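You operate a simulated robot arm through the tools that you are given. There is no shell and no other tool.

You run a simulated robot arm. Do the job below in one go: nothing can be reset, and whatever is moved stays where it is left.

## Task
Put things in order on the top of the cream bench. At the end: the blue pad stands where the brown light colour wedge stood; the short teal brush stands on top of the brown medium tile; the white yellow-banded lot card is on the yellow soap tub; the brown light colour wedge is on the silver grease tin; the small glass is in the steel tray; whatever was shut is shut again. Leave all else as you found it, and nothing knocked over.

The check looks at the end state, three seconds after you hand in, the way a careful person would. Anything else that was tipped, shoved, dropped, spilled or broken makes it a failure.

## Robot
A 7-joint arm with a two-finger gripper, fixed in place. Base frame: the origin is on the floor under the middle of its stand, x ahead of it, y to its left, z up; the work surface is at about z = 0.885. Readings come in m, rad, newtons and seconds.
With the tool pointing down near the work surface it reaches from about 0.34 to 0.72 m from the base axis. Its first joint turns from -1.152 to 1.152 rad. Payload 2.45 kg.
The TCP is the grasp point between the finger pads, 0.026 m short of the fingertips. In the tool frame z runs along the fingers and y along their closing line. The gripper opens to 0.096 m; its body begins 0.069 m behind the TCP.
Orientation is told as [roll, pitch, yaw] about the base's x, y, z axes, in that order, counted from this pose: with the fingers straight down and closing along the base's y, the tool's x points along the base's -x, its y along +y and its z along -z.

## Interface
- The arm moves only by the tool step_arm. Its argument "increments" is a list that holds one entry, the list of rows, each a list of 7 numbers: the shift along the base's x, y, z in units of 150 mm (1.0 is 150 mm), then the turn, a rotation vector about the base's x, y, z in units of 180 degrees (1.0 is 180 degrees), then the closure, from 0 (fully open) to 1 (shut). In form: [[[dx, dy, dz, rx, ry, rz, claw], ...]]. A call has 1 to 20 rows; each row is the pose to reach, as a shift and turn from the pose commanded when the call began. A call with a number of a shift or a turn outside -1 to 1 is refused whole. A row lasts 0.2 s, in which the tool goes at most 0.05 m and 0.15 rad; a call with a longer step from one row to the next is refused whole, and so is a gripper value outside its range. Where a pose cannot be reached the arm comes as near as it can. A force on the tool above 40 N (or 10 N above the force at the start of the call, whichever is more), or a blocked arm, ends the call early, and 0.2 s more pass. The fingers move at their own pace (about 0.05 m/s each) and stop on an object; they squeeze with about 21 N. The grip force told is the motor's: it shows also when the fingers shut on nothing. Time passes only in rows, and 0.2 s behind the last, so rows that repeat a pose let the fingers close. The reply holds the time, the measured pose of the TCP, the force on the tool along the base axes, the opening and the grip force, in the units named above and with some noise, with the torque about the TCP (base axes, N m) and any sound that the robot's microphone picked up.
- Cameras (640 x 400 px; columns grow to the right, rows downward): "scene" is fixed at [0.1638, -0.402, 1.4084]; the picture's right is [0.73, -0.69, 0.00], its down [-0.50, -0.53, -0.69] and it looks along [0.47, 0.50, -0.73] (base axes); focal length 229 px, centre (320, 200). "wrist" rides on the gripper at [0.082, 0.003, -0.098] in the tool frame; the picture's right is [-0.04, 1.00, 0.00], its down [-0.73, -0.03, -0.68] and it looks along [-0.68, -0.03, 0.73] (tool axes); focal length 256 px, centre (320, 200). There is no depth. A picture from a camera that has moved, and an enlarged one, comes with that camera's place and axes in the base frame and with its lens.
- capture(camera): a new picture of that camera. No time passes.
- enlarge(camera, box): a new picture of the part [left, top, right, bottom] of that camera's present view, enlarged. No time passes.
- job_done(): hands the job in; it is judged then, once.

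Nothing tells you positions but the pictures and the camera data. Unless the task says otherwise, let go and move clear before handing in.

The tools are called after "Emit:" by a JSON object that holds its "fn" and its "kwargs". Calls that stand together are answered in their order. step_arm: Moves the arm, as the interface text tells. Its arguments: {"type":"object","properties":{"increments":{"type":"array","items":{"type":"array","items":{"type":"array","items":{"type":"number"}}}}},"required":["increments"]} The other tools are called the same way: capture (camera) takes a picture; enlarge (camera, box) takes an enlarged picture of a part of a camera's view; job_done () hands the job in.

At the start:

```text
time: 0.0
tcp_pos: [0.4401, 0.1549, 1.1909]
tcp_rot: [0.001, -0.001, 0.0]
ft_force: [-0.1, 0.0, 0.7]
moment: [0.01, -0.01, 0.02]
width: 0.0961
gripper_force: 0.1
```

scene: 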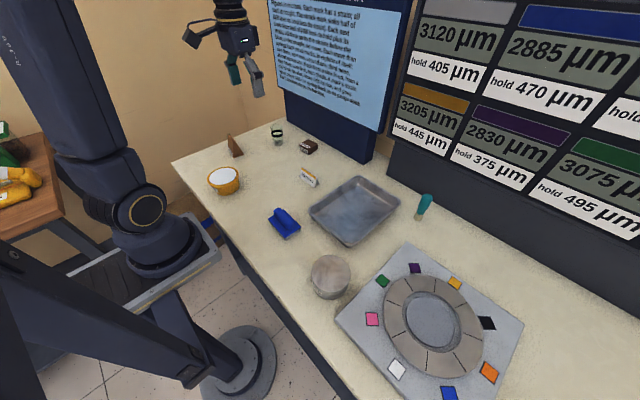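
wrist: 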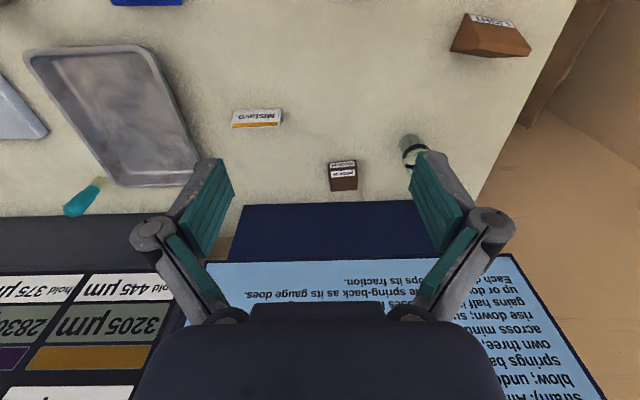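

I see a bench with a brown wedge, small glass, brown tile, lot card, yellow tub, blue pad, steel tray, teal brush, silver tin and a colour plate. I'll first look closer before moving anything.

Emit:
{"fn": "enlarge", "kwargs": {"camera": "scene", "box": [180, 110, 340, 210]}}

Emit:
{"fn": "enlarge", "kwargs": {"camera": "scene", "box": [260, 160, 450, 310]}}

Emit:
{"fn": "enlarge", "kwargs": {"camera": "scene", "box": [320, 240, 540, 400]}}

Emit:
{"fn": "enlarge", "kwargs": {"camera": "scene", "box": [260, 0, 420, 100]}}

Emit:
{"fn": "enlarge", "kwargs": {"camera": "wrist", "box": [200, 250, 560, 400]}}

Emit:
{"fn": "enlarge", "kwargs": {"camera": "wrist", "box": [220, 0, 540, 200]}}

Emit:
{"fn": "enlarge", "kwargs": {"camera": "wrist", "box": [0, 0, 320, 220]}}

```text
4.00 times, centred on (260, 160) of scene
camera zoom: at [0.1638, -0.402, 1.4084], right [0.73, -0.69, 0.0], down [-0.5, -0.53, -0.69], along [0.47, 0.5, -0.73], focal length 916 px, centre (560, 360)
```

zoom: 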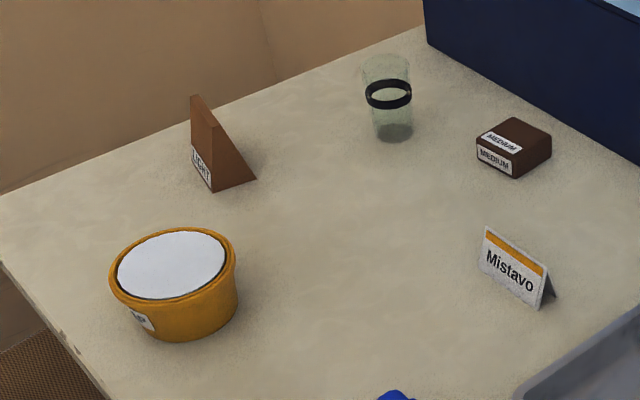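

```text
2.67 times, centred on (355, 235) of scene
camera zoom: at [0.1638, -0.402, 1.4084], right [0.73, -0.69, 0.0], down [-0.5, -0.53, -0.69], along [0.47, 0.5, -0.73], focal length 610 px, centre (227, 107)
```

zoom: 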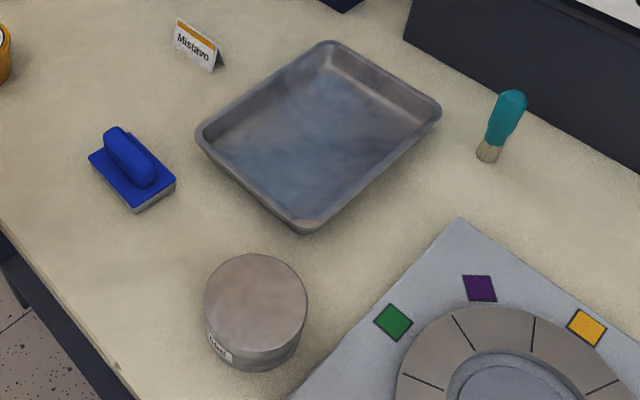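

```text
2.50 times, centred on (430, 320) of scene
camera zoom: at [0.1638, -0.402, 1.4084], right [0.73, -0.69, 0.0], down [-0.5, -0.53, -0.69], along [0.47, 0.5, -0.73], focal length 572 px, centre (45, -100)
```

zoom: 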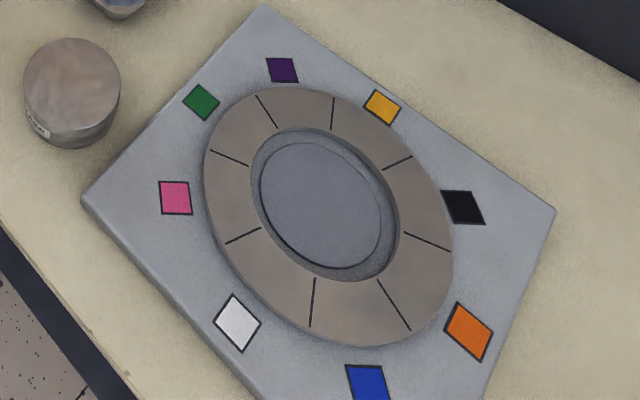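

```text
4.00 times, centred on (340, 50) of scene
camera zoom: at [0.1638, -0.402, 1.4084], right [0.73, -0.69, 0.0], down [-0.5, -0.53, -0.69], along [0.47, 0.5, -0.73], focal length 916 px, centre (240, 800)
```

zoom: 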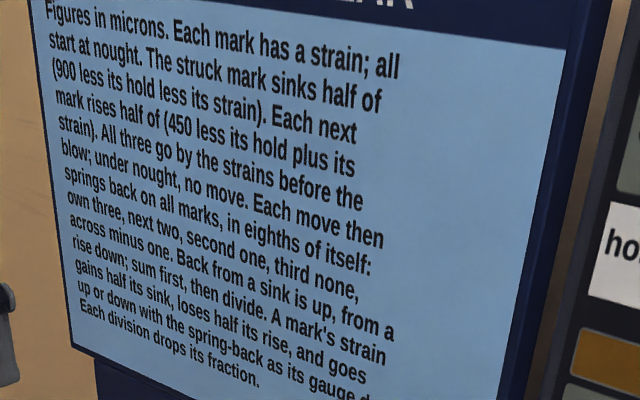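

```text
1.78 times, centred on (380, 325) of wrist
camera zoom: at [0.3578, 0.157, 1.2897], right [0.04, 1.0, 0.0], down [0.73, -0.03, 0.68], along [0.68, -0.03, -0.73], focal length 455 px, centre (213, -22)
```

zoom: 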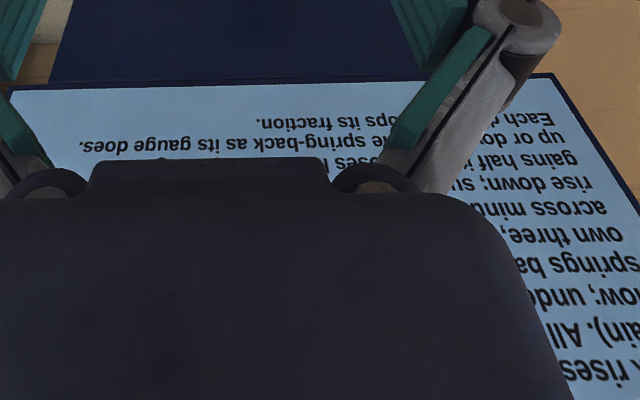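

```text
2.00 times, centred on (380, 100) of wrist
camera zoom: at [0.3578, 0.157, 1.2897], right [0.04, 1.0, 0.0], down [0.73, -0.03, 0.68], along [0.68, -0.03, -0.73], focal length 512 px, centre (200, 400)
```

zoom: 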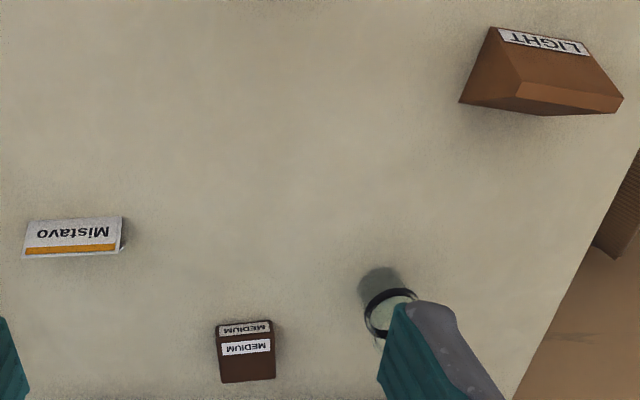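

```text
1.82 times, centred on (160, 110) of wrist
camera zoom: at [0.3578, 0.157, 1.2897], right [0.04, 1.0, 0.0], down [0.73, -0.03, 0.68], along [0.68, -0.03, -0.73], focal length 465 px, centre (611, 364)
```

zoom: 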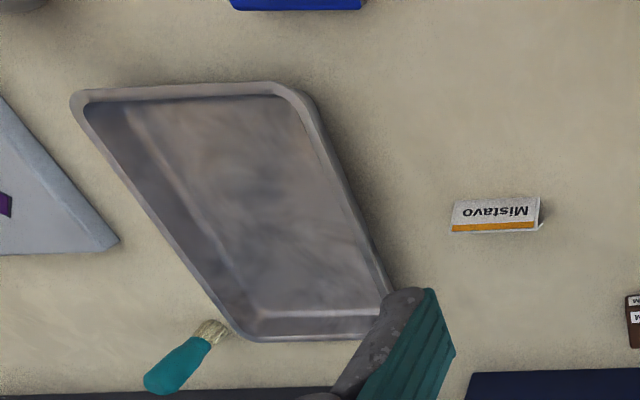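

I make out the wedge near (0.43, 0.37), glass near (0.60, 0.31), tile near (0.65, 0.19), card near (0.54, 0.05), tub near (0.32, 0.21), pad near (0.36, -0.04), tray centre near (0.545, -0.147), tin near (0.33, -0.256) and brush near (0.655, -0.295). Next I move the wrist camera above the wedge side for a closer look.

Emit:
{"fn": "step_arm", "kwargs": {"increments": [[[-0.1, 0.2, -0.1, 0, 0, 0, 0], [-0.2, 0.4, -0.2, 0, 0, 0, 0], [-0.3, 0.6, -0.3, 0, 0, 0, 0], [-0.4, 0.8, -0.4, 0, 0, 0, 0], [-0.5, 1.0, -0.5, 0, 0, 0, 0], [-0.5, 1.0, -0.5, 0, 0, 0, 0]]]}}

Emit:
{"fn": "capture", "kwargs": {"camera": "wrist"}}

Emit:
{"fn": "capture", "kwargs": {"camera": "scene"}}

```text
time: 1.4
tcp_pos: [0.3659, 0.3037, 1.1162]
tcp_rot: [0.0, -0.001, -0.001]
ft_force: [0.3, -0.4, -1.1]
moment: [-0.01, 0.03, -0.01]
width: 0.0959
gripper_force: 0.1
```

```text
taken
camera wrist: at [0.2841, 0.3055, 1.2145], right [0.04, 1.0, 0.0], down [0.73, -0.03, 0.68], along [0.68, -0.03, -0.73], focal length 256 px, centre (320, 200)
```

wrist: 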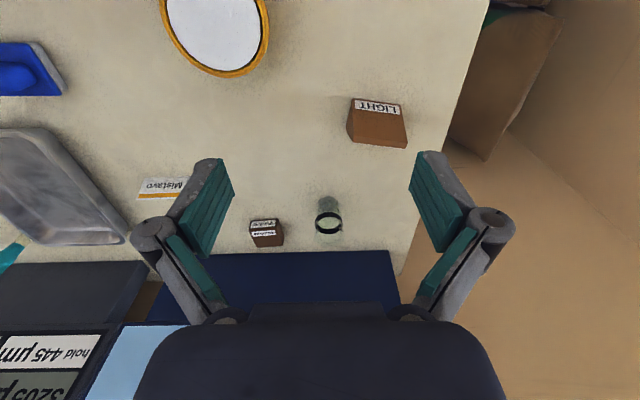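

```text
taken
```

scene: 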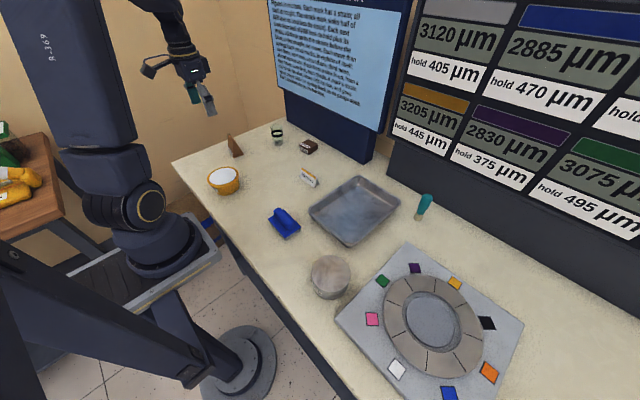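

The wedge is in view to the right with its label facing the base. I'll enlarge it to work out its shape, plus the tub and glass.

Emit:
{"fn": "enlarge", "kwargs": {"camera": "wrist", "box": [328, 75, 428, 165]}}

Emit:
{"fn": "enlarge", "kwargs": {"camera": "scene", "box": [215, 125, 255, 165]}}

Emit:
{"fn": "enlarge", "kwargs": {"camera": "wrist", "box": [130, 0, 290, 100]}}

Emit:
{"fn": "enlarge", "kwargs": {"camera": "wrist", "box": [230, 170, 390, 270]}}

```text
4.44 times, centred on (378, 120) of wrist
camera zoom: at [0.2841, 0.3055, 1.2145], right [0.04, 1.0, 0.0], down [0.73, -0.03, 0.68], along [0.68, -0.03, -0.73], focal length 1138 px, centre (62, 556)
```

zoom: 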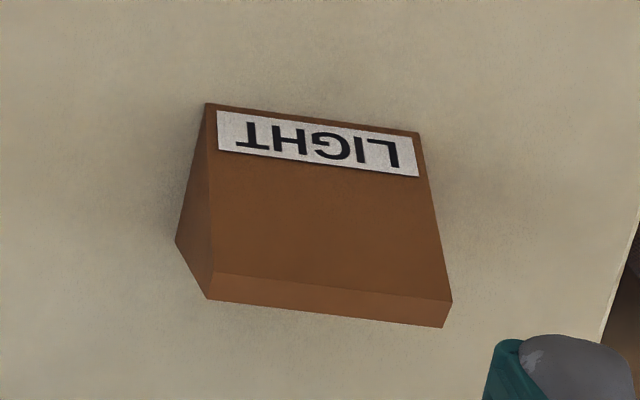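

```text
10.00 times, centred on (235, 145) of scene
camera zoom: at [0.1638, -0.4019, 1.4084], right [0.73, -0.69, 0.0], down [-0.5, -0.53, -0.69], along [0.47, 0.5, -0.73], focal length 2290 px, centre (1170, 750)
```

zoom: 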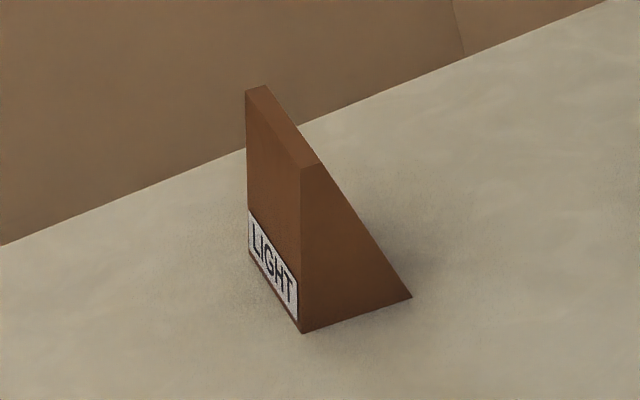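

```text
4.00 times, centred on (210, 50) of wrist
camera zoom: at [0.2841, 0.3055, 1.2145], right [0.04, 1.0, 0.0], down [0.73, -0.03, 0.68], along [0.68, -0.03, -0.73], focal length 1024 px, centre (760, 800)
```

zoom: 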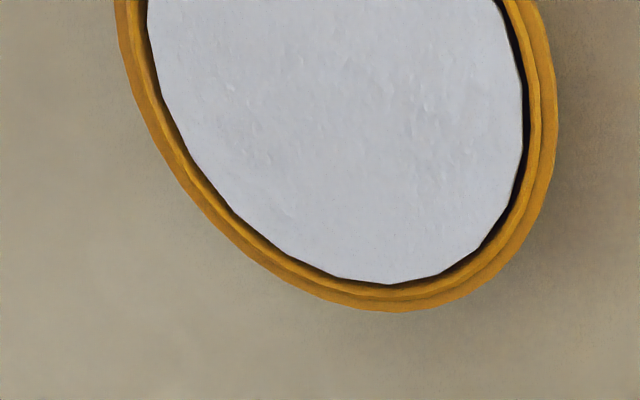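

```text
4.00 times, centred on (310, 220) of wrist
camera zoom: at [0.2841, 0.3055, 1.2145], right [0.04, 1.0, 0.0], down [0.73, -0.03, 0.68], along [0.68, -0.03, -0.73], focal length 1024 px, centre (360, 120)
```

zoom: 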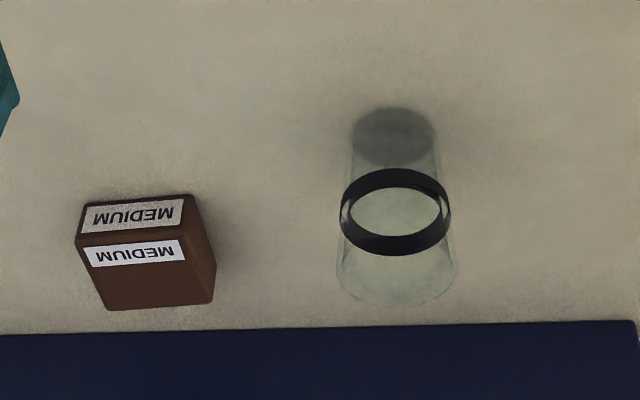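

The wedge is a truncated ridge block of roughly 43 x 65 mm and 63 mm high, centred near (0.441, 0.369) and turned about -10°; its two end faces are vertical. I'll go above it with the gripper turned to match and check alignment.

Emit:
{"fn": "step_arm", "kwargs": {"increments": [[[0.1, 0.085, -0.155, 0, 0, -0.0113, 0], [0.2, 0.17, -0.31, 0, 0, -0.0227, 0], [0.3, 0.255, -0.465, 0, 0, -0.034, 0], [0.4, 0.34, -0.62, 0, 0, -0.0453, 0], [0.507, 0.427, -0.773, 0, 0, -0.0567, 0], [0.507, 0.427, -0.773, 0, 0, -0.0567, 0]]]}}

Emit:
{"fn": "capture", "kwargs": {"camera": "wrist"}}

Emit:
{"fn": "enlarge", "kwargs": {"camera": "scene", "box": [180, 80, 310, 180]}}

```text
time: 2.8
tcp_pos: [0.4402, 0.3688, 0.9972]
tcp_rot: [0.0, -0.001, -0.18]
ft_force: [-0.5, 0.3, 0.2]
moment: [0.02, 0.02, -0.02]
width: 0.0958
gripper_force: 0.1
```

```text
taken
camera wrist: at [0.3605, 0.386, 1.0975], right [0.22, 0.98, 0.0], down [0.72, -0.16, 0.68], along [0.66, -0.15, -0.73], focal length 256 px, centre (320, 200)
```

wrist: 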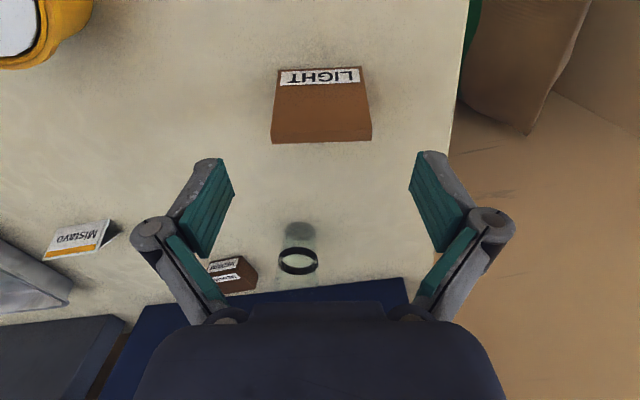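

```text
4.00 times, centred on (245, 130) of scene
camera zoom: at [0.1638, -0.4019, 1.4084], right [0.73, -0.69, 0.0], down [-0.5, -0.53, -0.69], along [0.47, 0.5, -0.73], focal length 916 px, centre (620, 480)
```

zoom: 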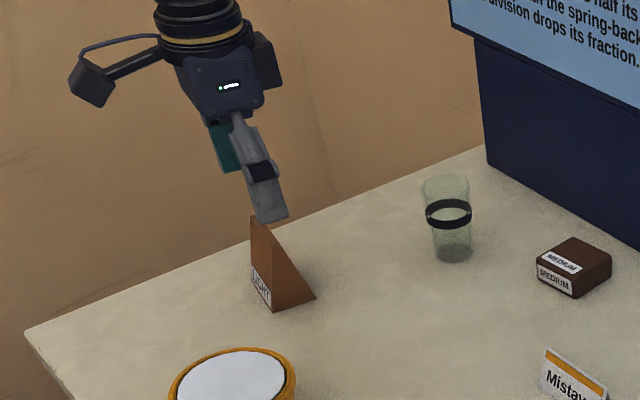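

The gripper is lined up over the wedge ridge. I'll descend to about z 0.919 with open fingers and then close on its end faces.

Emit:
{"fn": "step_arm", "kwargs": {"increments": [[[0.0, 0, -0.13, 0, 0, 0, 0], [0.005, 0, -0.26, 0, 0, 0, 0], [0.008, 0, -0.39, 0, 0, 0, 0], [0.008, 0, -0.47, 0, 0, 0, 0], [0.008, 0, -0.52, 0, 0, 0, 0], [0.008, 0, -0.52, 0, 0, 0, 0]]]}}

Emit:
{"fn": "capture", "kwargs": {"camera": "wrist"}}

Emit:
{"fn": "enlarge", "kwargs": {"camera": "scene", "box": [180, 80, 310, 180]}}

```text
time: 4.2
tcp_pos: [0.443, 0.3692, 0.9211]
tcp_rot: [0.0, 0.0, -0.178]
ft_force: [-0.3, 0.5, 0.1]
moment: [0.01, -0.04, 0.04]
width: 0.0959
gripper_force: 0.1
```

```text
taken
camera wrist: at [0.3622, 0.3859, 1.0195], right [0.22, 0.98, 0.0], down [0.72, -0.16, 0.68], along [0.66, -0.15, -0.73], focal length 256 px, centre (320, 200)
```

wrist: 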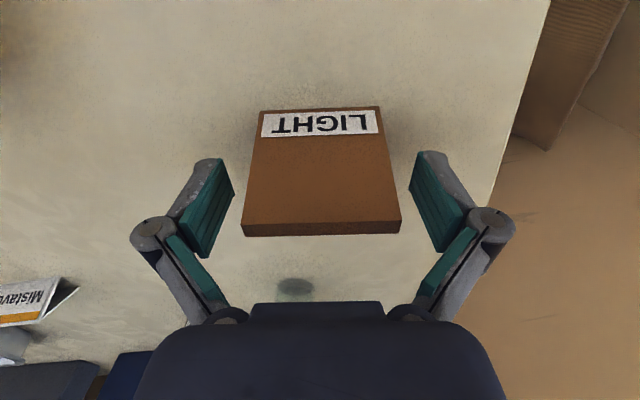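

```text
4.00 times, centred on (245, 130) of scene
camera zoom: at [0.1638, -0.402, 1.4084], right [0.73, -0.69, 0.0], down [-0.5, -0.53, -0.69], along [0.47, 0.5, -0.73], focal length 916 px, centre (620, 480)
```

zoom: 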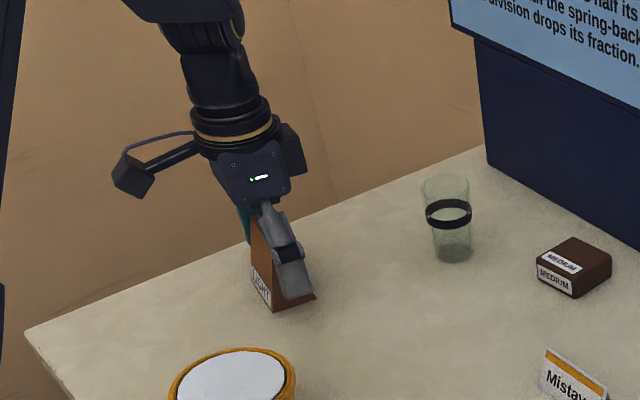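

The fingers straddle the wedge evenly. I close the grip.

Emit:
{"fn": "step_arm", "kwargs": {"increments": [[[0, 0, 0, 0, 0, 0, 0.3], [0, 0, 0, 0, 0, 0, 0.5], [0, 0, 0, 0, 0, 0, 0.7], [0, 0, 0, 0, 0, 0, 1.0], [0, 0, 0, 0, 0, 0, 1.0], [0, 0, 0, 0, 0, 0, 1.0]]]}}

Emit:
{"fn": "capture", "kwargs": {"camera": "wrist"}}

```text
time: 5.6
tcp_pos: [0.4433, 0.3693, 0.9216]
tcp_rot: [-0.001, -0.001, -0.181]
ft_force: [0.2, -0.3, 3.1]
moment: [0.0, 0.07, 0.02]
width: 0.0632
gripper_force: 21.4
```

```text
taken
camera wrist: at [0.3623, 0.3859, 1.0198], right [0.22, 0.98, 0.0], down [0.72, -0.16, 0.68], along [0.66, -0.15, -0.73], focal length 256 px, centre (320, 200)
```

wrist: 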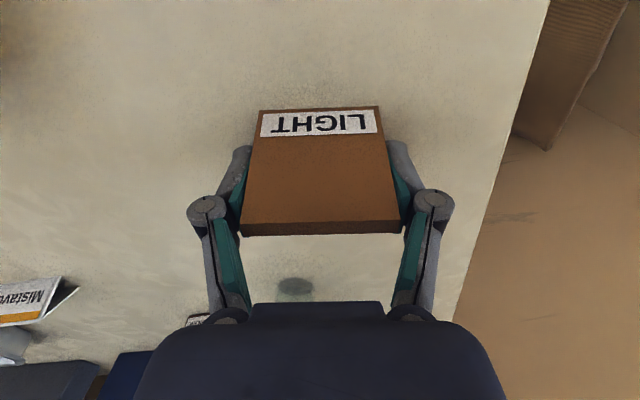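

The wedge is held (width 63 mm, 21 N). I lift it straight up.

Emit:
{"fn": "step_arm", "kwargs": {"increments": [[[0, 0, 0.05, 0, 0, 0, 1.0], [0, 0, 0.2, 0, 0, 0, 1.0], [0, 0, 0.4, 0, 0, 0, 1.0], [0, 0, 0.6, 0, 0, 0, 1.0], [0, 0, 0.8, 0, 0, 0, 1.0], [0, 0, 1.0, 0, 0, 0, 1.0], [0, 0, 1.0, 0, 0, 0, 1.0]]]}}

Emit:
{"fn": "capture", "kwargs": {"camera": "wrist"}}

Emit:
{"fn": "capture", "kwargs": {"camera": "scene"}}

```text
time: 7.2
tcp_pos: [0.4426, 0.369, 1.072]
tcp_rot: [0.001, 0.0, -0.179]
ft_force: [-0.1, 0.5, -0.3]
moment: [-0.01, 0.0, 0.02]
width: 0.0638
gripper_force: 20.5
```

```text
taken
camera wrist: at [0.362, 0.3851, 1.1701], right [0.22, 0.98, 0.0], down [0.72, -0.16, 0.68], along [0.66, -0.15, -0.73], focal length 256 px, centre (320, 200)
```

wrist: 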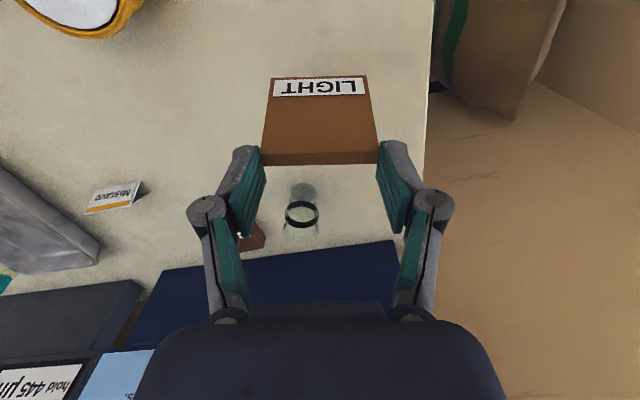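

```text
taken
```

scene: 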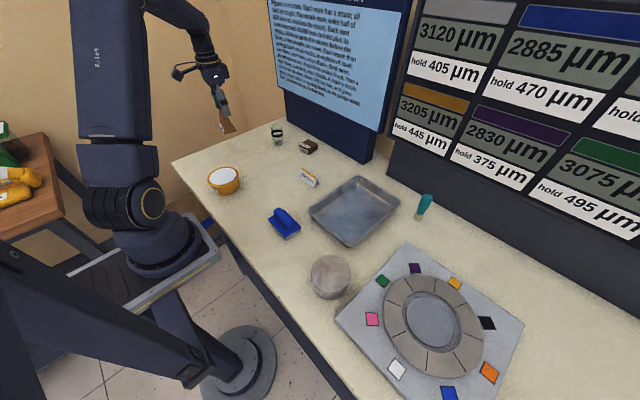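

The wedge appears to have slid down in the grip while lifting. I'll look closely before doing anything else.

Emit:
{"fn": "enlarge", "kwargs": {"camera": "wrist", "box": [220, 60, 420, 260]}}

Emit:
{"fn": "enlarge", "kwargs": {"camera": "scene", "box": [190, 60, 260, 140]}}

```text
2.00 times, centred on (320, 160) of wrist
camera zoom: at [0.362, 0.3851, 1.1701], right [0.22, 0.98, 0.0], down [0.72, -0.16, 0.68], along [0.66, -0.15, -0.73], focal length 512 px, centre (320, 280)
```

zoom: 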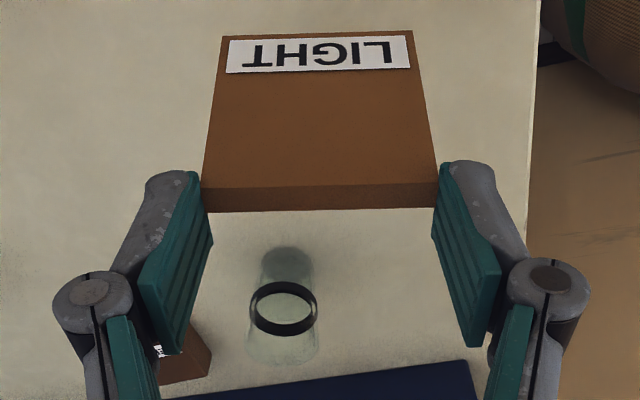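

```text
5.00 times, centred on (225, 100) of scene
camera zoom: at [0.1638, -0.402, 1.4084], right [0.73, -0.69, 0.0], down [-0.5, -0.53, -0.69], along [0.47, 0.5, -0.73], focal length 1145 px, centre (795, 700)
```

zoom: 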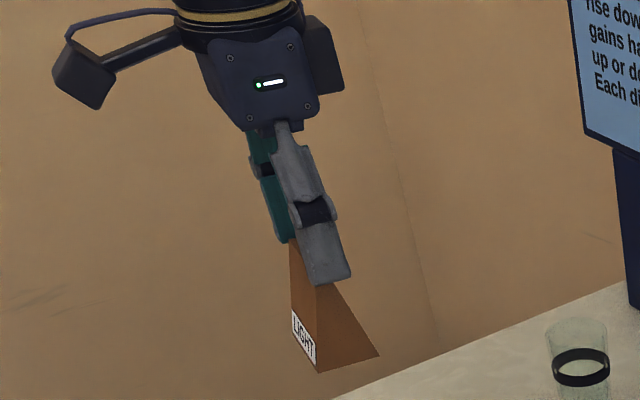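

The wedge is now hanging only by the fingertips, so the grip on its faces is slippery. I'll set it gently straight back down onto its place before regripping more carefully.

Emit:
{"fn": "step_arm", "kwargs": {"increments": [[[0, 0, -0.067, 0, 0, 0, 1.0], [0, 0, -0.167, 0, 0, 0, 1.0], [0, 0, -0.287, 0, 0, 0, 1.0], [0, 0, -0.407, 0, 0, 0, 1.0], [0, 0, -0.513, 0, 0, 0, 1.0], [0, 0, -0.593, 0, 0, 0, 1.0], [0, 0, -0.66, 0, 0, 0, 1.0], [0, 0, -0.713, 0, 0, 0, 1.0]]]}}

Emit:
{"fn": "capture", "kwargs": {"camera": "wrist"}}

Emit:
{"fn": "enlarge", "kwargs": {"camera": "scene", "box": [190, 90, 270, 170]}}

```text
time: 9.0
tcp_pos: [0.4434, 0.3691, 0.9658]
tcp_rot: [0.003, -0.003, -0.178]
ft_force: [-0.4, 0.0, 14.0]
moment: [-0.03, 0.03, -0.01]
width: 0.0641
gripper_force: 20.8
```

```text
taken
camera wrist: at [0.3627, 0.3852, 1.0645], right [0.22, 0.98, 0.0], down [0.71, -0.16, 0.68], along [0.67, -0.15, -0.73], focal length 256 px, centre (320, 200)
```

wrist: 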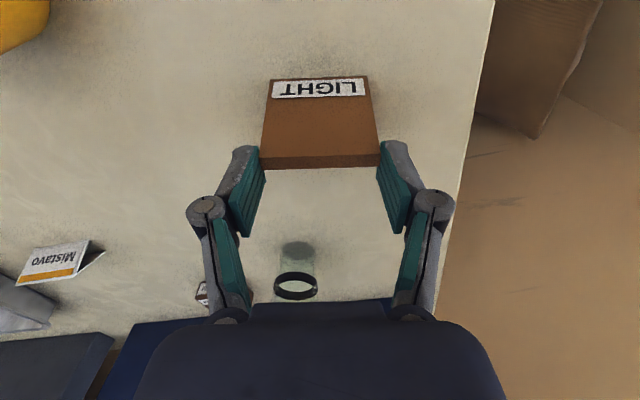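

```text
5.00 times, centred on (230, 130) of scene
camera zoom: at [0.1636, -0.4021, 1.4084], right [0.73, -0.69, 0.0], down [-0.5, -0.53, -0.69], along [0.47, 0.5, -0.73], focal length 1145 px, centre (770, 550)
```

zoom: 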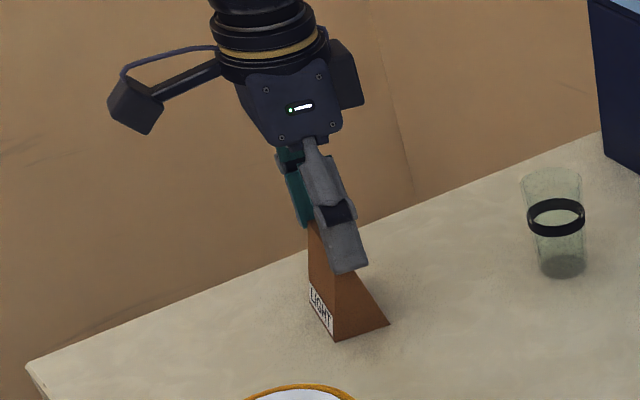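

The wedge is back on the bench, upright, at its original spot. I'll open the fingers, then regrip lower down and lift much more slowly while watching for slip.

Emit:
{"fn": "step_arm", "kwargs": {"increments": [[[0, 0, 0, 0, 0, 0, 0.3], [0, 0, 0, 0, 0, 0, 0.2], [0, 0, 0, 0, 0, 0, 0.1], [0, 0, 0, 0, 0, 0, 0.0], [0, 0, 0, 0, 0, 0, 0.0]]]}}

Emit:
{"fn": "capture", "kwargs": {"camera": "wrist"}}

Emit:
{"fn": "enlarge", "kwargs": {"camera": "scene", "box": [190, 90, 270, 170]}}

```text
time: 10.2
tcp_pos: [0.4429, 0.3689, 0.9638]
tcp_rot: [-0.001, -0.002, -0.179]
ft_force: [0.0, -1.0, -0.3]
moment: [0.02, 0.0, -0.02]
width: 0.0959
gripper_force: 0.0
```

```text
taken
camera wrist: at [0.3624, 0.3849, 1.0633], right [0.22, 0.98, 0.0], down [0.72, -0.16, 0.68], along [0.66, -0.15, -0.73], focal length 256 px, centre (320, 200)
```

wrist: 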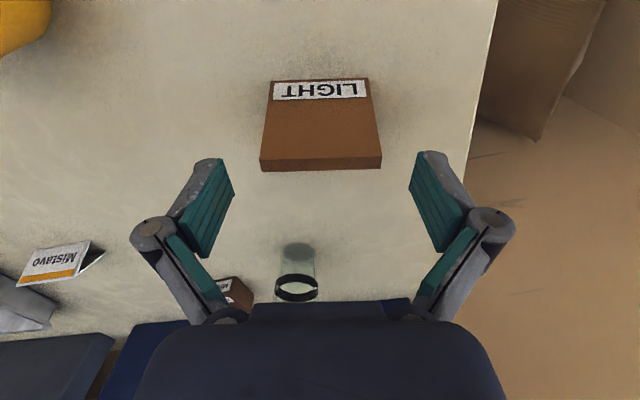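

```text
5.00 times, centred on (230, 130) of scene
camera zoom: at [0.1638, -0.402, 1.4084], right [0.73, -0.69, 0.0], down [-0.5, -0.53, -0.69], along [0.47, 0.5, -0.73], focal length 1145 px, centre (770, 550)
```

zoom: 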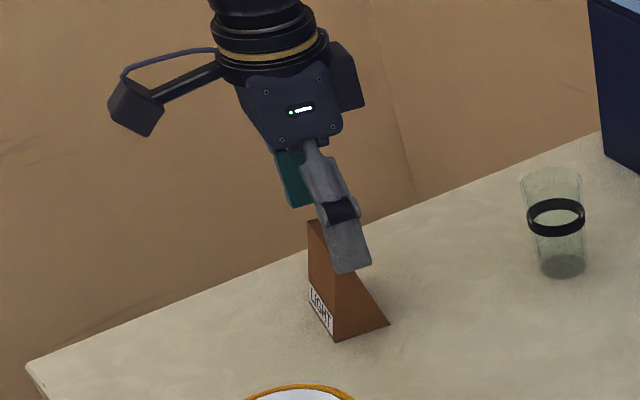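

The wedge stands upright and free. I go down again, a little lower this time, close and then make a very small slow test lift.

Emit:
{"fn": "step_arm", "kwargs": {"increments": [[[0, 0, -0.1, 0, 0, 0, 0], [0, 0, -0.2, 0, 0, 0, 0], [0, 0, -0.29, 0, 0, 0, 0], [0, 0, -0.327, 0, 0, 0, 0], [0, 0, -0.327, 0, 0, 0, 0.3], [0, 0, -0.327, 0, 0, 0, 0.5], [0, 0, -0.327, 0, 0, 0, 1.0], [0, 0, -0.327, 0, 0, 0, 1.0], [0, 0, -0.327, 0, 0, 0, 1.0], [0, 0, -0.327, 0, 0, 0, 1.0]]]}}

Emit:
{"fn": "capture", "kwargs": {"camera": "wrist"}}

```text
time: 12.4
tcp_pos: [0.4416, 0.368, 0.9175]
tcp_rot: [0.001, -0.001, -0.179]
ft_force: [-0.2, -0.2, 2.7]
moment: [-0.04, -0.03, -0.03]
width: 0.0636
gripper_force: 20.9
```

```text
taken
camera wrist: at [0.362, 0.385, 1.0152], right [0.22, 0.98, 0.0], down [0.72, -0.16, 0.68], along [0.66, -0.15, -0.73], focal length 256 px, centre (320, 200)
```

wrist: 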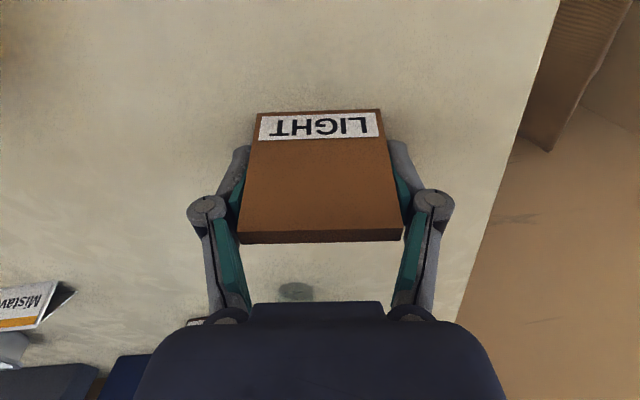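

Held again at 63.6 mm. Now a slow 12 mm test lift.

Emit:
{"fn": "step_arm", "kwargs": {"increments": [[[0, 0, 0.01, 0, 0, 0, 1.0], [0, 0, 0.02, 0, 0, 0, 1.0], [0, 0, 0.03, 0, 0, 0, 1.0], [0, 0, 0.04, 0, 0, 0, 1.0], [0, 0, 0.05, 0, 0, 0, 1.0], [0, 0, 0.06, 0, 0, 0, 1.0], [0, 0, 0.07, 0, 0, 0, 1.0], [0, 0, 0.08, 0, 0, 0, 1.0]]]}}

Emit:
{"fn": "capture", "kwargs": {"camera": "wrist"}}

Emit:
{"fn": "enlarge", "kwargs": {"camera": "scene", "box": [190, 90, 270, 170]}}

```text
time: 14.2
tcp_pos: [0.4425, 0.3689, 0.9282]
tcp_rot: [0.0, 0.0, -0.182]
ft_force: [0.0, 0.4, -1.7]
moment: [-0.03, -0.02, 0.0]
width: 0.0634
gripper_force: 20.6
```

```text
taken
camera wrist: at [0.362, 0.3855, 1.0271], right [0.22, 0.98, 0.0], down [0.72, -0.16, 0.68], along [0.66, -0.15, -0.73], focal length 256 px, centre (320, 200)
```

wrist: 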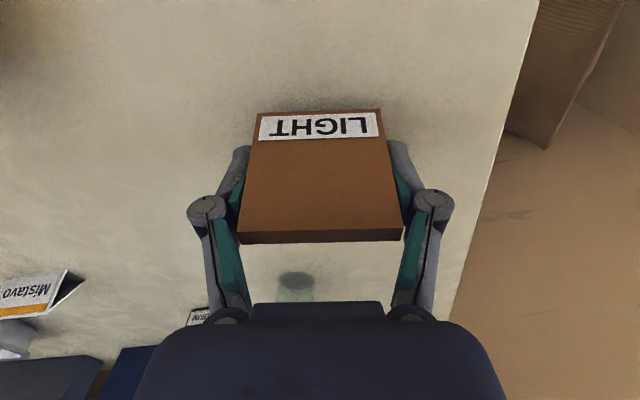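

```text
5.00 times, centred on (230, 130) of scene
camera zoom: at [0.1638, -0.402, 1.4084], right [0.73, -0.69, 0.0], down [-0.5, -0.53, -0.69], along [0.47, 0.5, -0.73], focal length 1145 px, centre (770, 550)
```

zoom: 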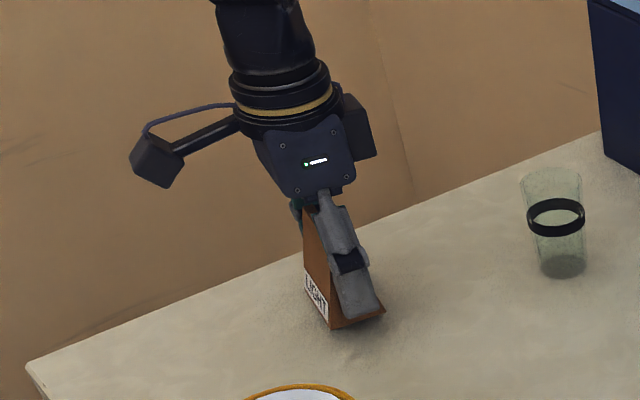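

No slip in the slow lift: the wedge sits unchanged in the fingers. I'll lift on with a gentle speed ramp and check again.

Emit:
{"fn": "step_arm", "kwargs": {"increments": [[[0, 0, 0.0133, 0, 0, 0, 1.0], [0, 0, 0.0333, 0, 0, 0, 1.0], [0, 0, 0.06, 0, 0, 0, 1.0], [0, 0, 0.1, 0, 0, 0, 1.0], [0, 0, 0.147, 0, 0, 0, 1.0], [0, 0, 0.2, 0, 0, 0, 1.0], [0, 0, 0.253, 0, 0, 0, 1.0], [0, 0, 0.3, 0, 0, 0, 1.0], [0, 0, 0.33, 0, 0, 0, 1.0], [0, 0, 0.347, 0, 0, 0, 1.0]]]}}

Emit:
{"fn": "capture", "kwargs": {"camera": "wrist"}}

```text
time: 16.4
tcp_pos: [0.4438, 0.3674, 0.9808]
tcp_rot: [0.0, 0.0, -0.18]
ft_force: [0.0, 0.8, -0.3]
moment: [0.02, -0.02, 0.0]
width: 0.0633
gripper_force: 21.2
```

```text
taken
camera wrist: at [0.3618, 0.3854, 1.0795], right [0.22, 0.98, 0.0], down [0.72, -0.16, 0.68], along [0.66, -0.15, -0.73], focal length 256 px, centre (320, 200)
```

wrist: 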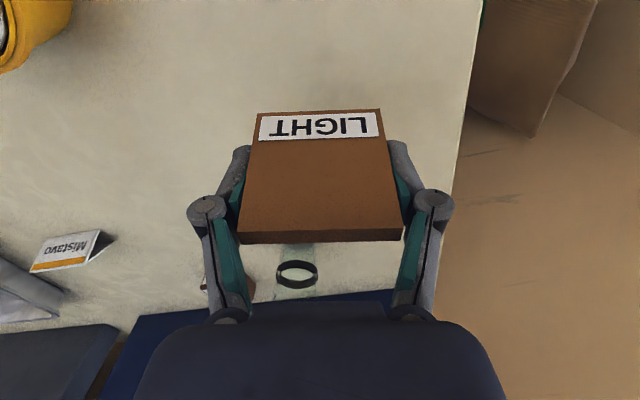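

Still no slip. Next I carry it slowly toward the tin, rising as I go.

Emit:
{"fn": "step_arm", "kwargs": {"increments": [[[-0.003, -0.018, 0.01, 0, 0, 0, 1.0], [-0.01, -0.054, 0.029, 0, 0, 0, 1.0], [-0.019, -0.107, 0.057, 0, 0, 0, 1.0], [-0.032, -0.179, 0.095, 0, 0, 0, 1.0], [-0.045, -0.25, 0.133, 0, 0, 0, 1.0], [-0.058, -0.321, 0.171, 0, 0, 0, 1.0], [-0.071, -0.393, 0.209, 0, 0, 0, 1.0], [-0.084, -0.464, 0.247, 0, 0, 0, 1.0], [-0.096, -0.536, 0.286, 0, 0, 0, 1.0], [-0.109, -0.607, 0.324, 0, 0, 0, 1.0], [-0.122, -0.679, 0.362, 0, 0, 0, 1.0], [-0.135, -0.75, 0.4, 0, 0, 0, 1.0], [-0.148, -0.821, 0.438, 0, 0, 0, 1.0], [-0.161, -0.893, 0.476, 0, 0, 0, 1.0], [-0.17, -0.946, 0.504, 0, 0, 0, 1.0], [-0.177, -0.982, 0.523, 0, 0, 0, 1.0], [-0.18, -1.0, 0.533, 0, 0, 0, 1.0]]]}}

Emit:
{"fn": "capture", "kwargs": {"camera": "wrist"}}

```text
time: 20.0
tcp_pos: [0.415, 0.2189, 1.0608]
tcp_rot: [0.001, 0.0, -0.18]
ft_force: [0.4, -0.2, -1.1]
moment: [-0.02, 0.0, 0.02]
width: 0.0635
gripper_force: 20.6
```

```text
taken
camera wrist: at [0.3345, 0.2361, 1.1593], right [0.22, 0.98, 0.0], down [0.72, -0.16, 0.68], along [0.66, -0.15, -0.73], focal length 256 px, centre (320, 200)
```

wrist: 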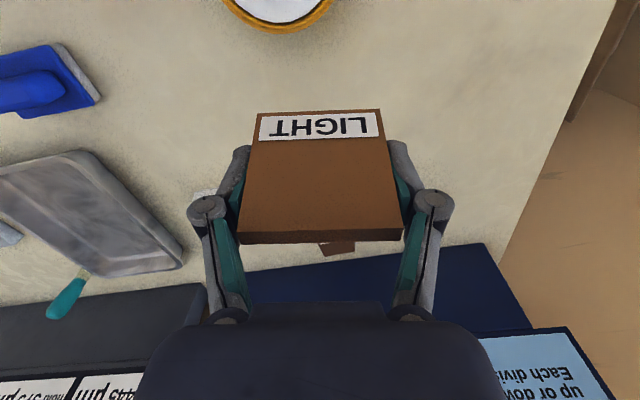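

Stable. I carry on toward the tin in the same gentle way.

Emit:
{"fn": "step_arm", "kwargs": {"increments": [[[-0.004, -0.021, 0, 0, 0, 0, 1.0], [-0.011, -0.0625, 0, 0, 0, 0, 1.0], [-0.022, -0.125, 0, 0, 0, 0, 1.0], [-0.036, -0.208, 0, 0, 0, 0, 1.0], [-0.05, -0.292, 0, 0, 0, 0, 1.0], [-0.065, -0.375, 0, 0, 0, 0, 1.0], [-0.079, -0.458, 0, 0, 0, 0, 1.0], [-0.094, -0.542, 0, 0, 0, 0, 1.0], [-0.108, -0.625, 0, 0, 0, 0, 1.0], [-0.122, -0.708, 0, 0, 0, 0, 1.0], [-0.137, -0.792, 0, 0, 0, 0, 1.0], [-0.151, -0.875, 0, 0, 0, 0, 1.0], [-0.162, -0.9375, 0, 0, 0, 0, 1.0], [-0.169, -0.979, 0, 0, 0, 0, 1.0], [-0.173, -1.0, 0, 0, 0, 0, 1.0]]]}}

Emit:
{"fn": "capture", "kwargs": {"camera": "wrist"}}

```text
time: 23.2
tcp_pos: [0.3883, 0.0683, 1.0596]
tcp_rot: [0.0, -0.001, -0.18]
ft_force: [-0.6, 0.5, -0.7]
moment: [0.01, -0.01, 0.0]
width: 0.0634
gripper_force: 21.3
```

```text
taken
camera wrist: at [0.3083, 0.0858, 1.1583], right [0.22, 0.98, 0.0], down [0.72, -0.16, 0.68], along [0.66, -0.15, -0.73], focal length 256 px, centre (320, 200)
```

wrist: 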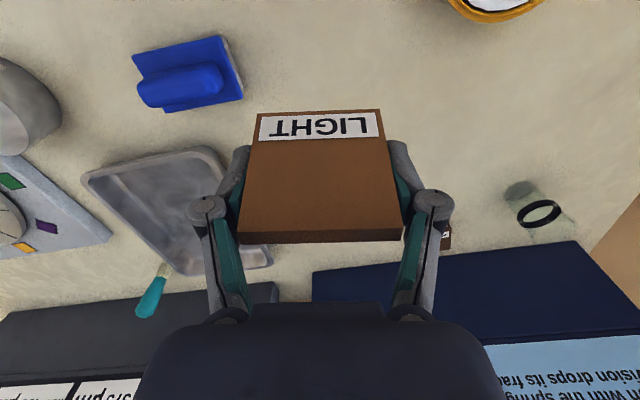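

Still steady, and the pad and tin are visible. I'll continue another step, and also take enlarged looks at the pad from here.

Emit:
{"fn": "enlarge", "kwargs": {"camera": "wrist", "box": [120, 20, 260, 120]}}

Emit:
{"fn": "step_arm", "kwargs": {"increments": [[[-0.004, -0.021, 0, 0, 0, 0, 1.0], [-0.011, -0.0625, 0, 0, 0, 0, 1.0], [-0.022, -0.125, 0, 0, 0, 0, 1.0], [-0.036, -0.208, 0, 0, 0, 0, 1.0], [-0.05, -0.292, 0, 0, 0, 0, 1.0], [-0.065, -0.375, 0, 0, 0, 0, 1.0], [-0.079, -0.458, 0, 0, 0, 0, 1.0], [-0.094, -0.542, 0, 0, 0, 0, 1.0], [-0.108, -0.625, 0, 0, 0, 0, 1.0], [-0.122, -0.708, 0, 0, 0, 0, 1.0], [-0.137, -0.792, 0, 0, 0, 0, 1.0], [-0.151, -0.875, 0, 0, 0, 0, 1.0], [-0.162, -0.9375, 0, 0, 0, 0, 1.0], [-0.169, -0.979, 0, 0, 0, 0, 1.0], [-0.173, -1.0, 0, 0, 0, 0, 1.0]]]}}

Emit:
{"fn": "capture", "kwargs": {"camera": "wrist"}}

```text
4.00 times, centred on (190, 70) of wrist
camera zoom: at [0.3083, 0.0858, 1.1583], right [0.22, 0.98, 0.0], down [0.72, -0.16, 0.68], along [0.66, -0.15, -0.73], focal length 1024 px, centre (840, 720)
```

zoom: 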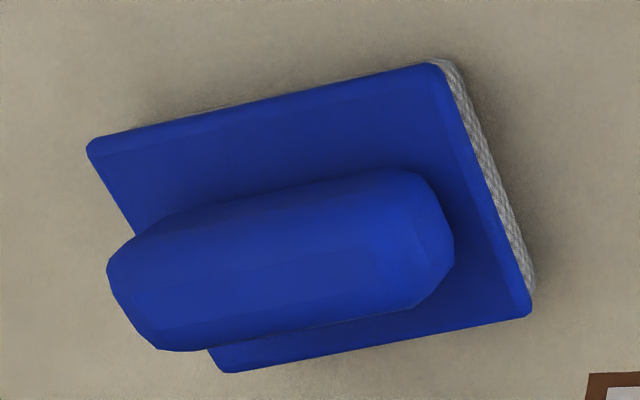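

```text
time: 26.4
tcp_pos: [0.3627, -0.0803, 1.06]
tcp_rot: [-0.002, -0.001, -0.178]
ft_force: [-0.5, -0.7, 0.1]
moment: [0.01, 0.01, 0.0]
width: 0.0634
gripper_force: 20.5
```

```text
taken
camera wrist: at [0.2825, -0.0634, 1.1589], right [0.22, 0.98, 0.0], down [0.72, -0.16, 0.68], along [0.66, -0.15, -0.73], focal length 256 px, centre (320, 200)
```

wrist: 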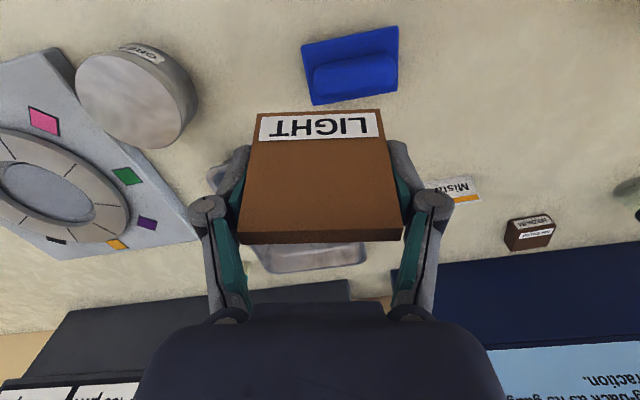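

I can see the tin at upper left. I'll enlarge it to fix its centre and top height, and check the scene view.

Emit:
{"fn": "enlarge", "kwargs": {"camera": "wrist", "box": [60, 30, 220, 160]}}

Emit:
{"fn": "enlarge", "kwargs": {"camera": "scene", "box": [290, 240, 380, 310]}}

Emit:
{"fn": "capture", "kwargs": {"camera": "scene"}}

```text
3.08 times, centred on (140, 95) of wrist
camera zoom: at [0.2825, -0.0634, 1.1589], right [0.22, 0.98, 0.0], down [0.72, -0.16, 0.68], along [0.66, -0.15, -0.73], focal length 788 px, centre (874, 523)
```

zoom: 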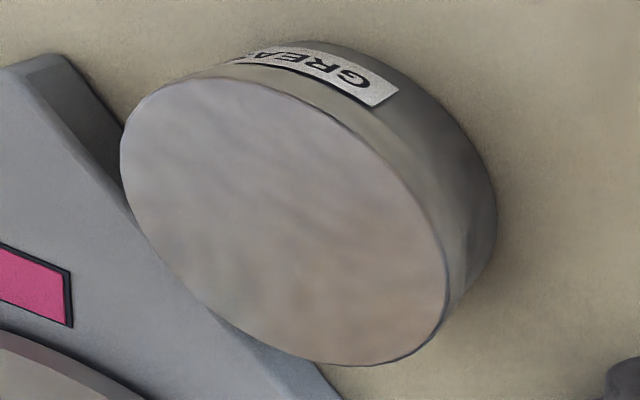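

```text
5.71 times, centred on (335, 275) of scene
camera zoom: at [0.1638, -0.402, 1.4084], right [0.73, -0.69, 0.0], down [-0.5, -0.53, -0.69], along [0.47, 0.5, -0.73], focal length 1308 px, centre (234, -229)
```

zoom: 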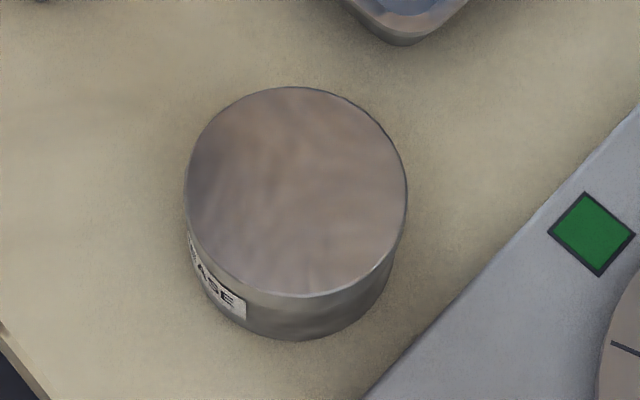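

```text
taken
```

scene: 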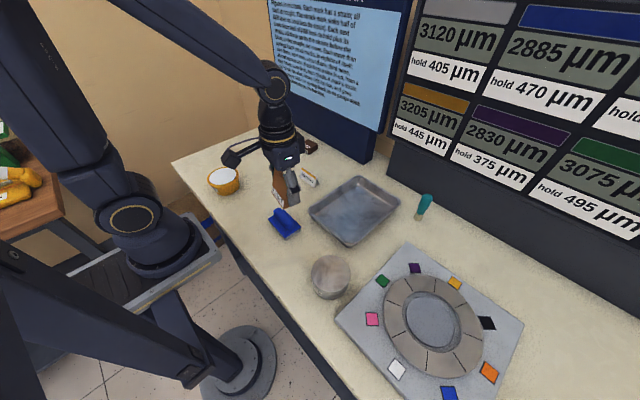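

The tin centre works out at about (0.338, -0.252) with its lid top at z ≈ 0.930 and radius 43 mm. I move above it.

Emit:
{"fn": "step_arm", "kwargs": {"increments": [[[-0.003, -0.021, 0, 0, 0, 0, 1.0], [-0.01, -0.0625, 0, 0, 0, 0, 1.0], [-0.02, -0.125, 0, 0, 0, 0, 1.0], [-0.034, -0.208, 0, 0, 0, 0, 1.0], [-0.048, -0.292, 0, 0, 0, 0, 1.0], [-0.061, -0.375, 0, 0, 0, 0, 1.0], [-0.075, -0.458, 0, 0, 0, 0, 1.0], [-0.088, -0.542, 0, 0, 0, 0, 1.0], [-0.102, -0.625, 0, 0, 0, 0, 1.0], [-0.115, -0.708, 0, 0, 0, 0, 1.0], [-0.129, -0.792, 0, 0, 0, 0, 1.0], [-0.143, -0.875, 0, 0, 0, 0, 1.0], [-0.153, -0.9375, 0, 0, 0, 0, 1.0], [-0.16, -0.979, 0, 0, 0, 0, 1.0], [-0.163, -1.0, 0, 0, 0, 0, 1.0]]]}}

Emit:
{"fn": "capture", "kwargs": {"camera": "wrist"}}

Emit:
{"fn": "enlarge", "kwargs": {"camera": "scene", "box": [270, 180, 430, 310]}}

```text
time: 29.6
tcp_pos: [0.3394, -0.2316, 1.0594]
tcp_rot: [0.001, 0.002, -0.178]
ft_force: [0.2, -0.7, -0.1]
moment: [0.0, -0.01, -0.01]
width: 0.0634
gripper_force: 20.9
```

```text
taken
camera wrist: at [0.2587, -0.2145, 1.1586], right [0.22, 0.98, 0.0], down [0.72, -0.16, 0.68], along [0.66, -0.15, -0.73], focal length 256 px, centre (320, 200)
```

wrist: 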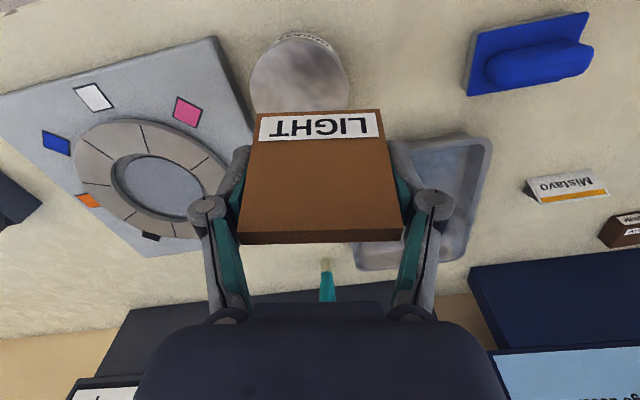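

```text
3.08 times, centred on (350, 245) of scene
camera zoom: at [0.1638, -0.402, 1.4084], right [0.73, -0.69, 0.0], down [-0.5, -0.53, -0.69], along [0.47, 0.5, -0.73], focal length 704 px, centre (228, 62)
```

zoom: 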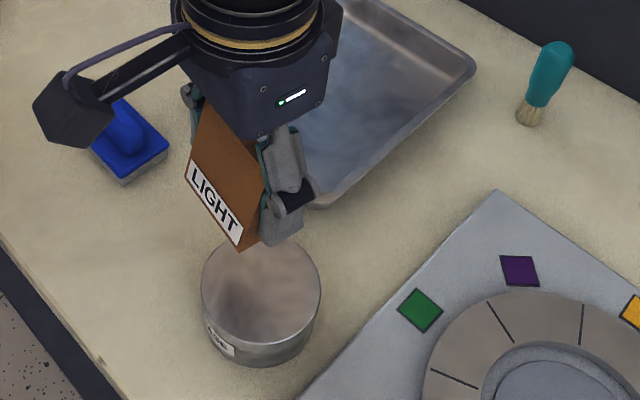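

The tin position is confirmed. I shift 20 mm in -y and lower gently to just above the lid.

Emit:
{"fn": "step_arm", "kwargs": {"increments": [[[0, -0.02, 0, 0, 0, 0, 1.0], [-0.002, -0.05, 0, 0, 0, 0, 1.0], [-0.004, -0.09, -0.01, 0, 0, 0, 1.0], [-0.006, -0.12, -0.03, 0, 0, 0, 1.0], [-0.007, -0.133, -0.06, 0, 0, 0, 1.0], [-0.007, -0.133, -0.1, 0, 0, 0, 1.0], [-0.007, -0.133, -0.15, 0, 0, 0, 1.0], [-0.007, -0.133, -0.2, 0, 0, 0, 1.0], [-0.007, -0.133, -0.25, 0, 0, 0, 1.0], [-0.007, -0.133, -0.3, 0, 0, 0, 1.0], [-0.007, -0.133, -0.35, 0, 0, 0, 1.0], [-0.007, -0.133, -0.4, 0, 0, 0, 1.0], [-0.007, -0.133, -0.45, 0, 0, 0, 1.0], [-0.007, -0.133, -0.5, 0, 0, 0, 1.0], [-0.007, -0.133, -0.54, 0, 0, 0, 1.0], [-0.007, -0.133, -0.565, 0, 0, 0, 1.0], [-0.007, -0.133, -0.58, 0, 0, 0, 1.0]]]}}

Emit:
{"fn": "capture", "kwargs": {"camera": "wrist"}}

Emit:
{"fn": "enlarge", "kwargs": {"camera": "scene", "box": [270, 190, 400, 310]}}

```text
time: 33.2
tcp_pos: [0.3371, -0.2519, 0.9724]
tcp_rot: [0.0, 0.0, -0.179]
ft_force: [0.1, 0.9, -0.8]
moment: [0.01, 0.01, -0.02]
width: 0.0635
gripper_force: 20.9
```

```text
taken
camera wrist: at [0.2578, -0.2352, 1.0714], right [0.22, 0.98, 0.0], down [0.72, -0.16, 0.68], along [0.66, -0.15, -0.73], focal length 256 px, centre (320, 200)
```

wrist: 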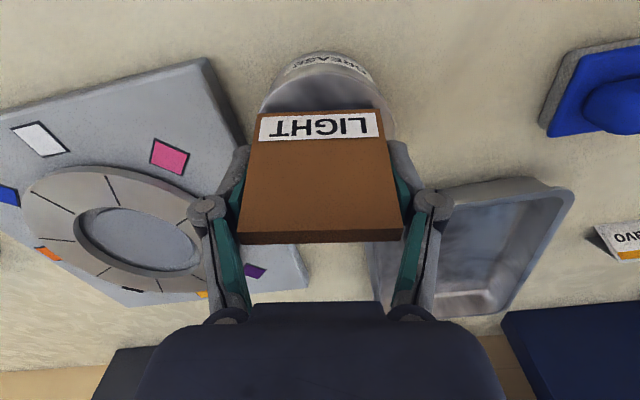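

```text
3.33 times, centred on (335, 250) of scene
camera zoom: at [0.1638, -0.402, 1.4084], right [0.73, -0.69, 0.0], down [-0.5, -0.53, -0.69], along [0.47, 0.5, -0.73], focal length 763 px, centre (270, 33)
```

zoom: 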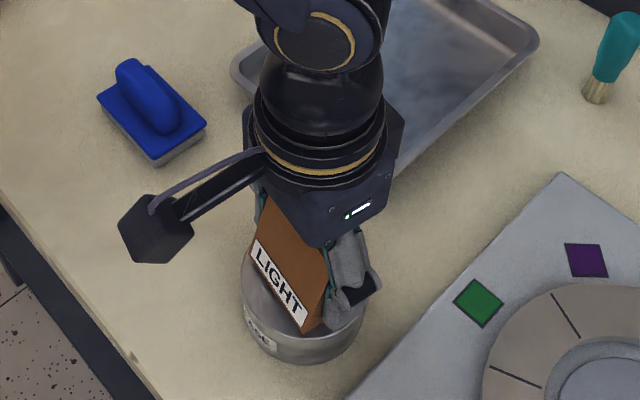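

The wedge hovers about 8–10 mm above the lid. I'll enlarge to check centring before touching down.

Emit:
{"fn": "enlarge", "kwargs": {"camera": "wrist", "box": [230, 40, 420, 160]}}

Emit:
{"fn": "enlarge", "kwargs": {"camera": "scene", "box": [300, 240, 370, 310]}}

```text
3.33 times, centred on (325, 100) of wrist
camera zoom: at [0.2578, -0.2352, 1.0714], right [0.22, 0.98, 0.0], down [0.72, -0.16, 0.68], along [0.66, -0.15, -0.73], focal length 853 px, centre (303, 533)
```

zoom: 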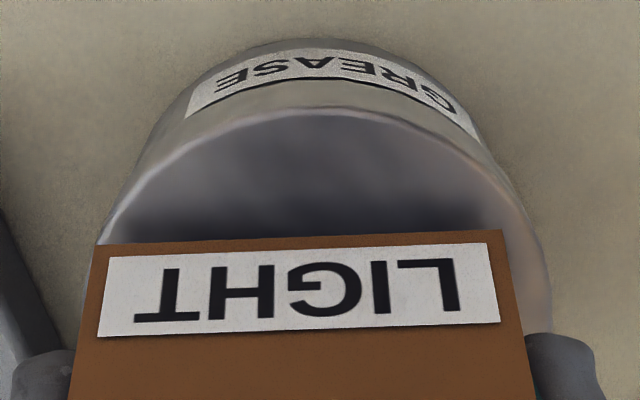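

```text
5.71 times, centred on (335, 275) of scene
camera zoom: at [0.1638, -0.402, 1.4084], right [0.73, -0.69, 0.0], down [-0.5, -0.53, -0.69], along [0.47, 0.5, -0.73], focal length 1308 px, centre (234, -229)
```

zoom: 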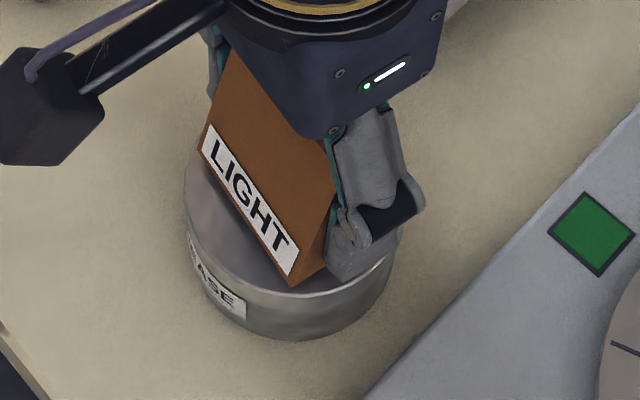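

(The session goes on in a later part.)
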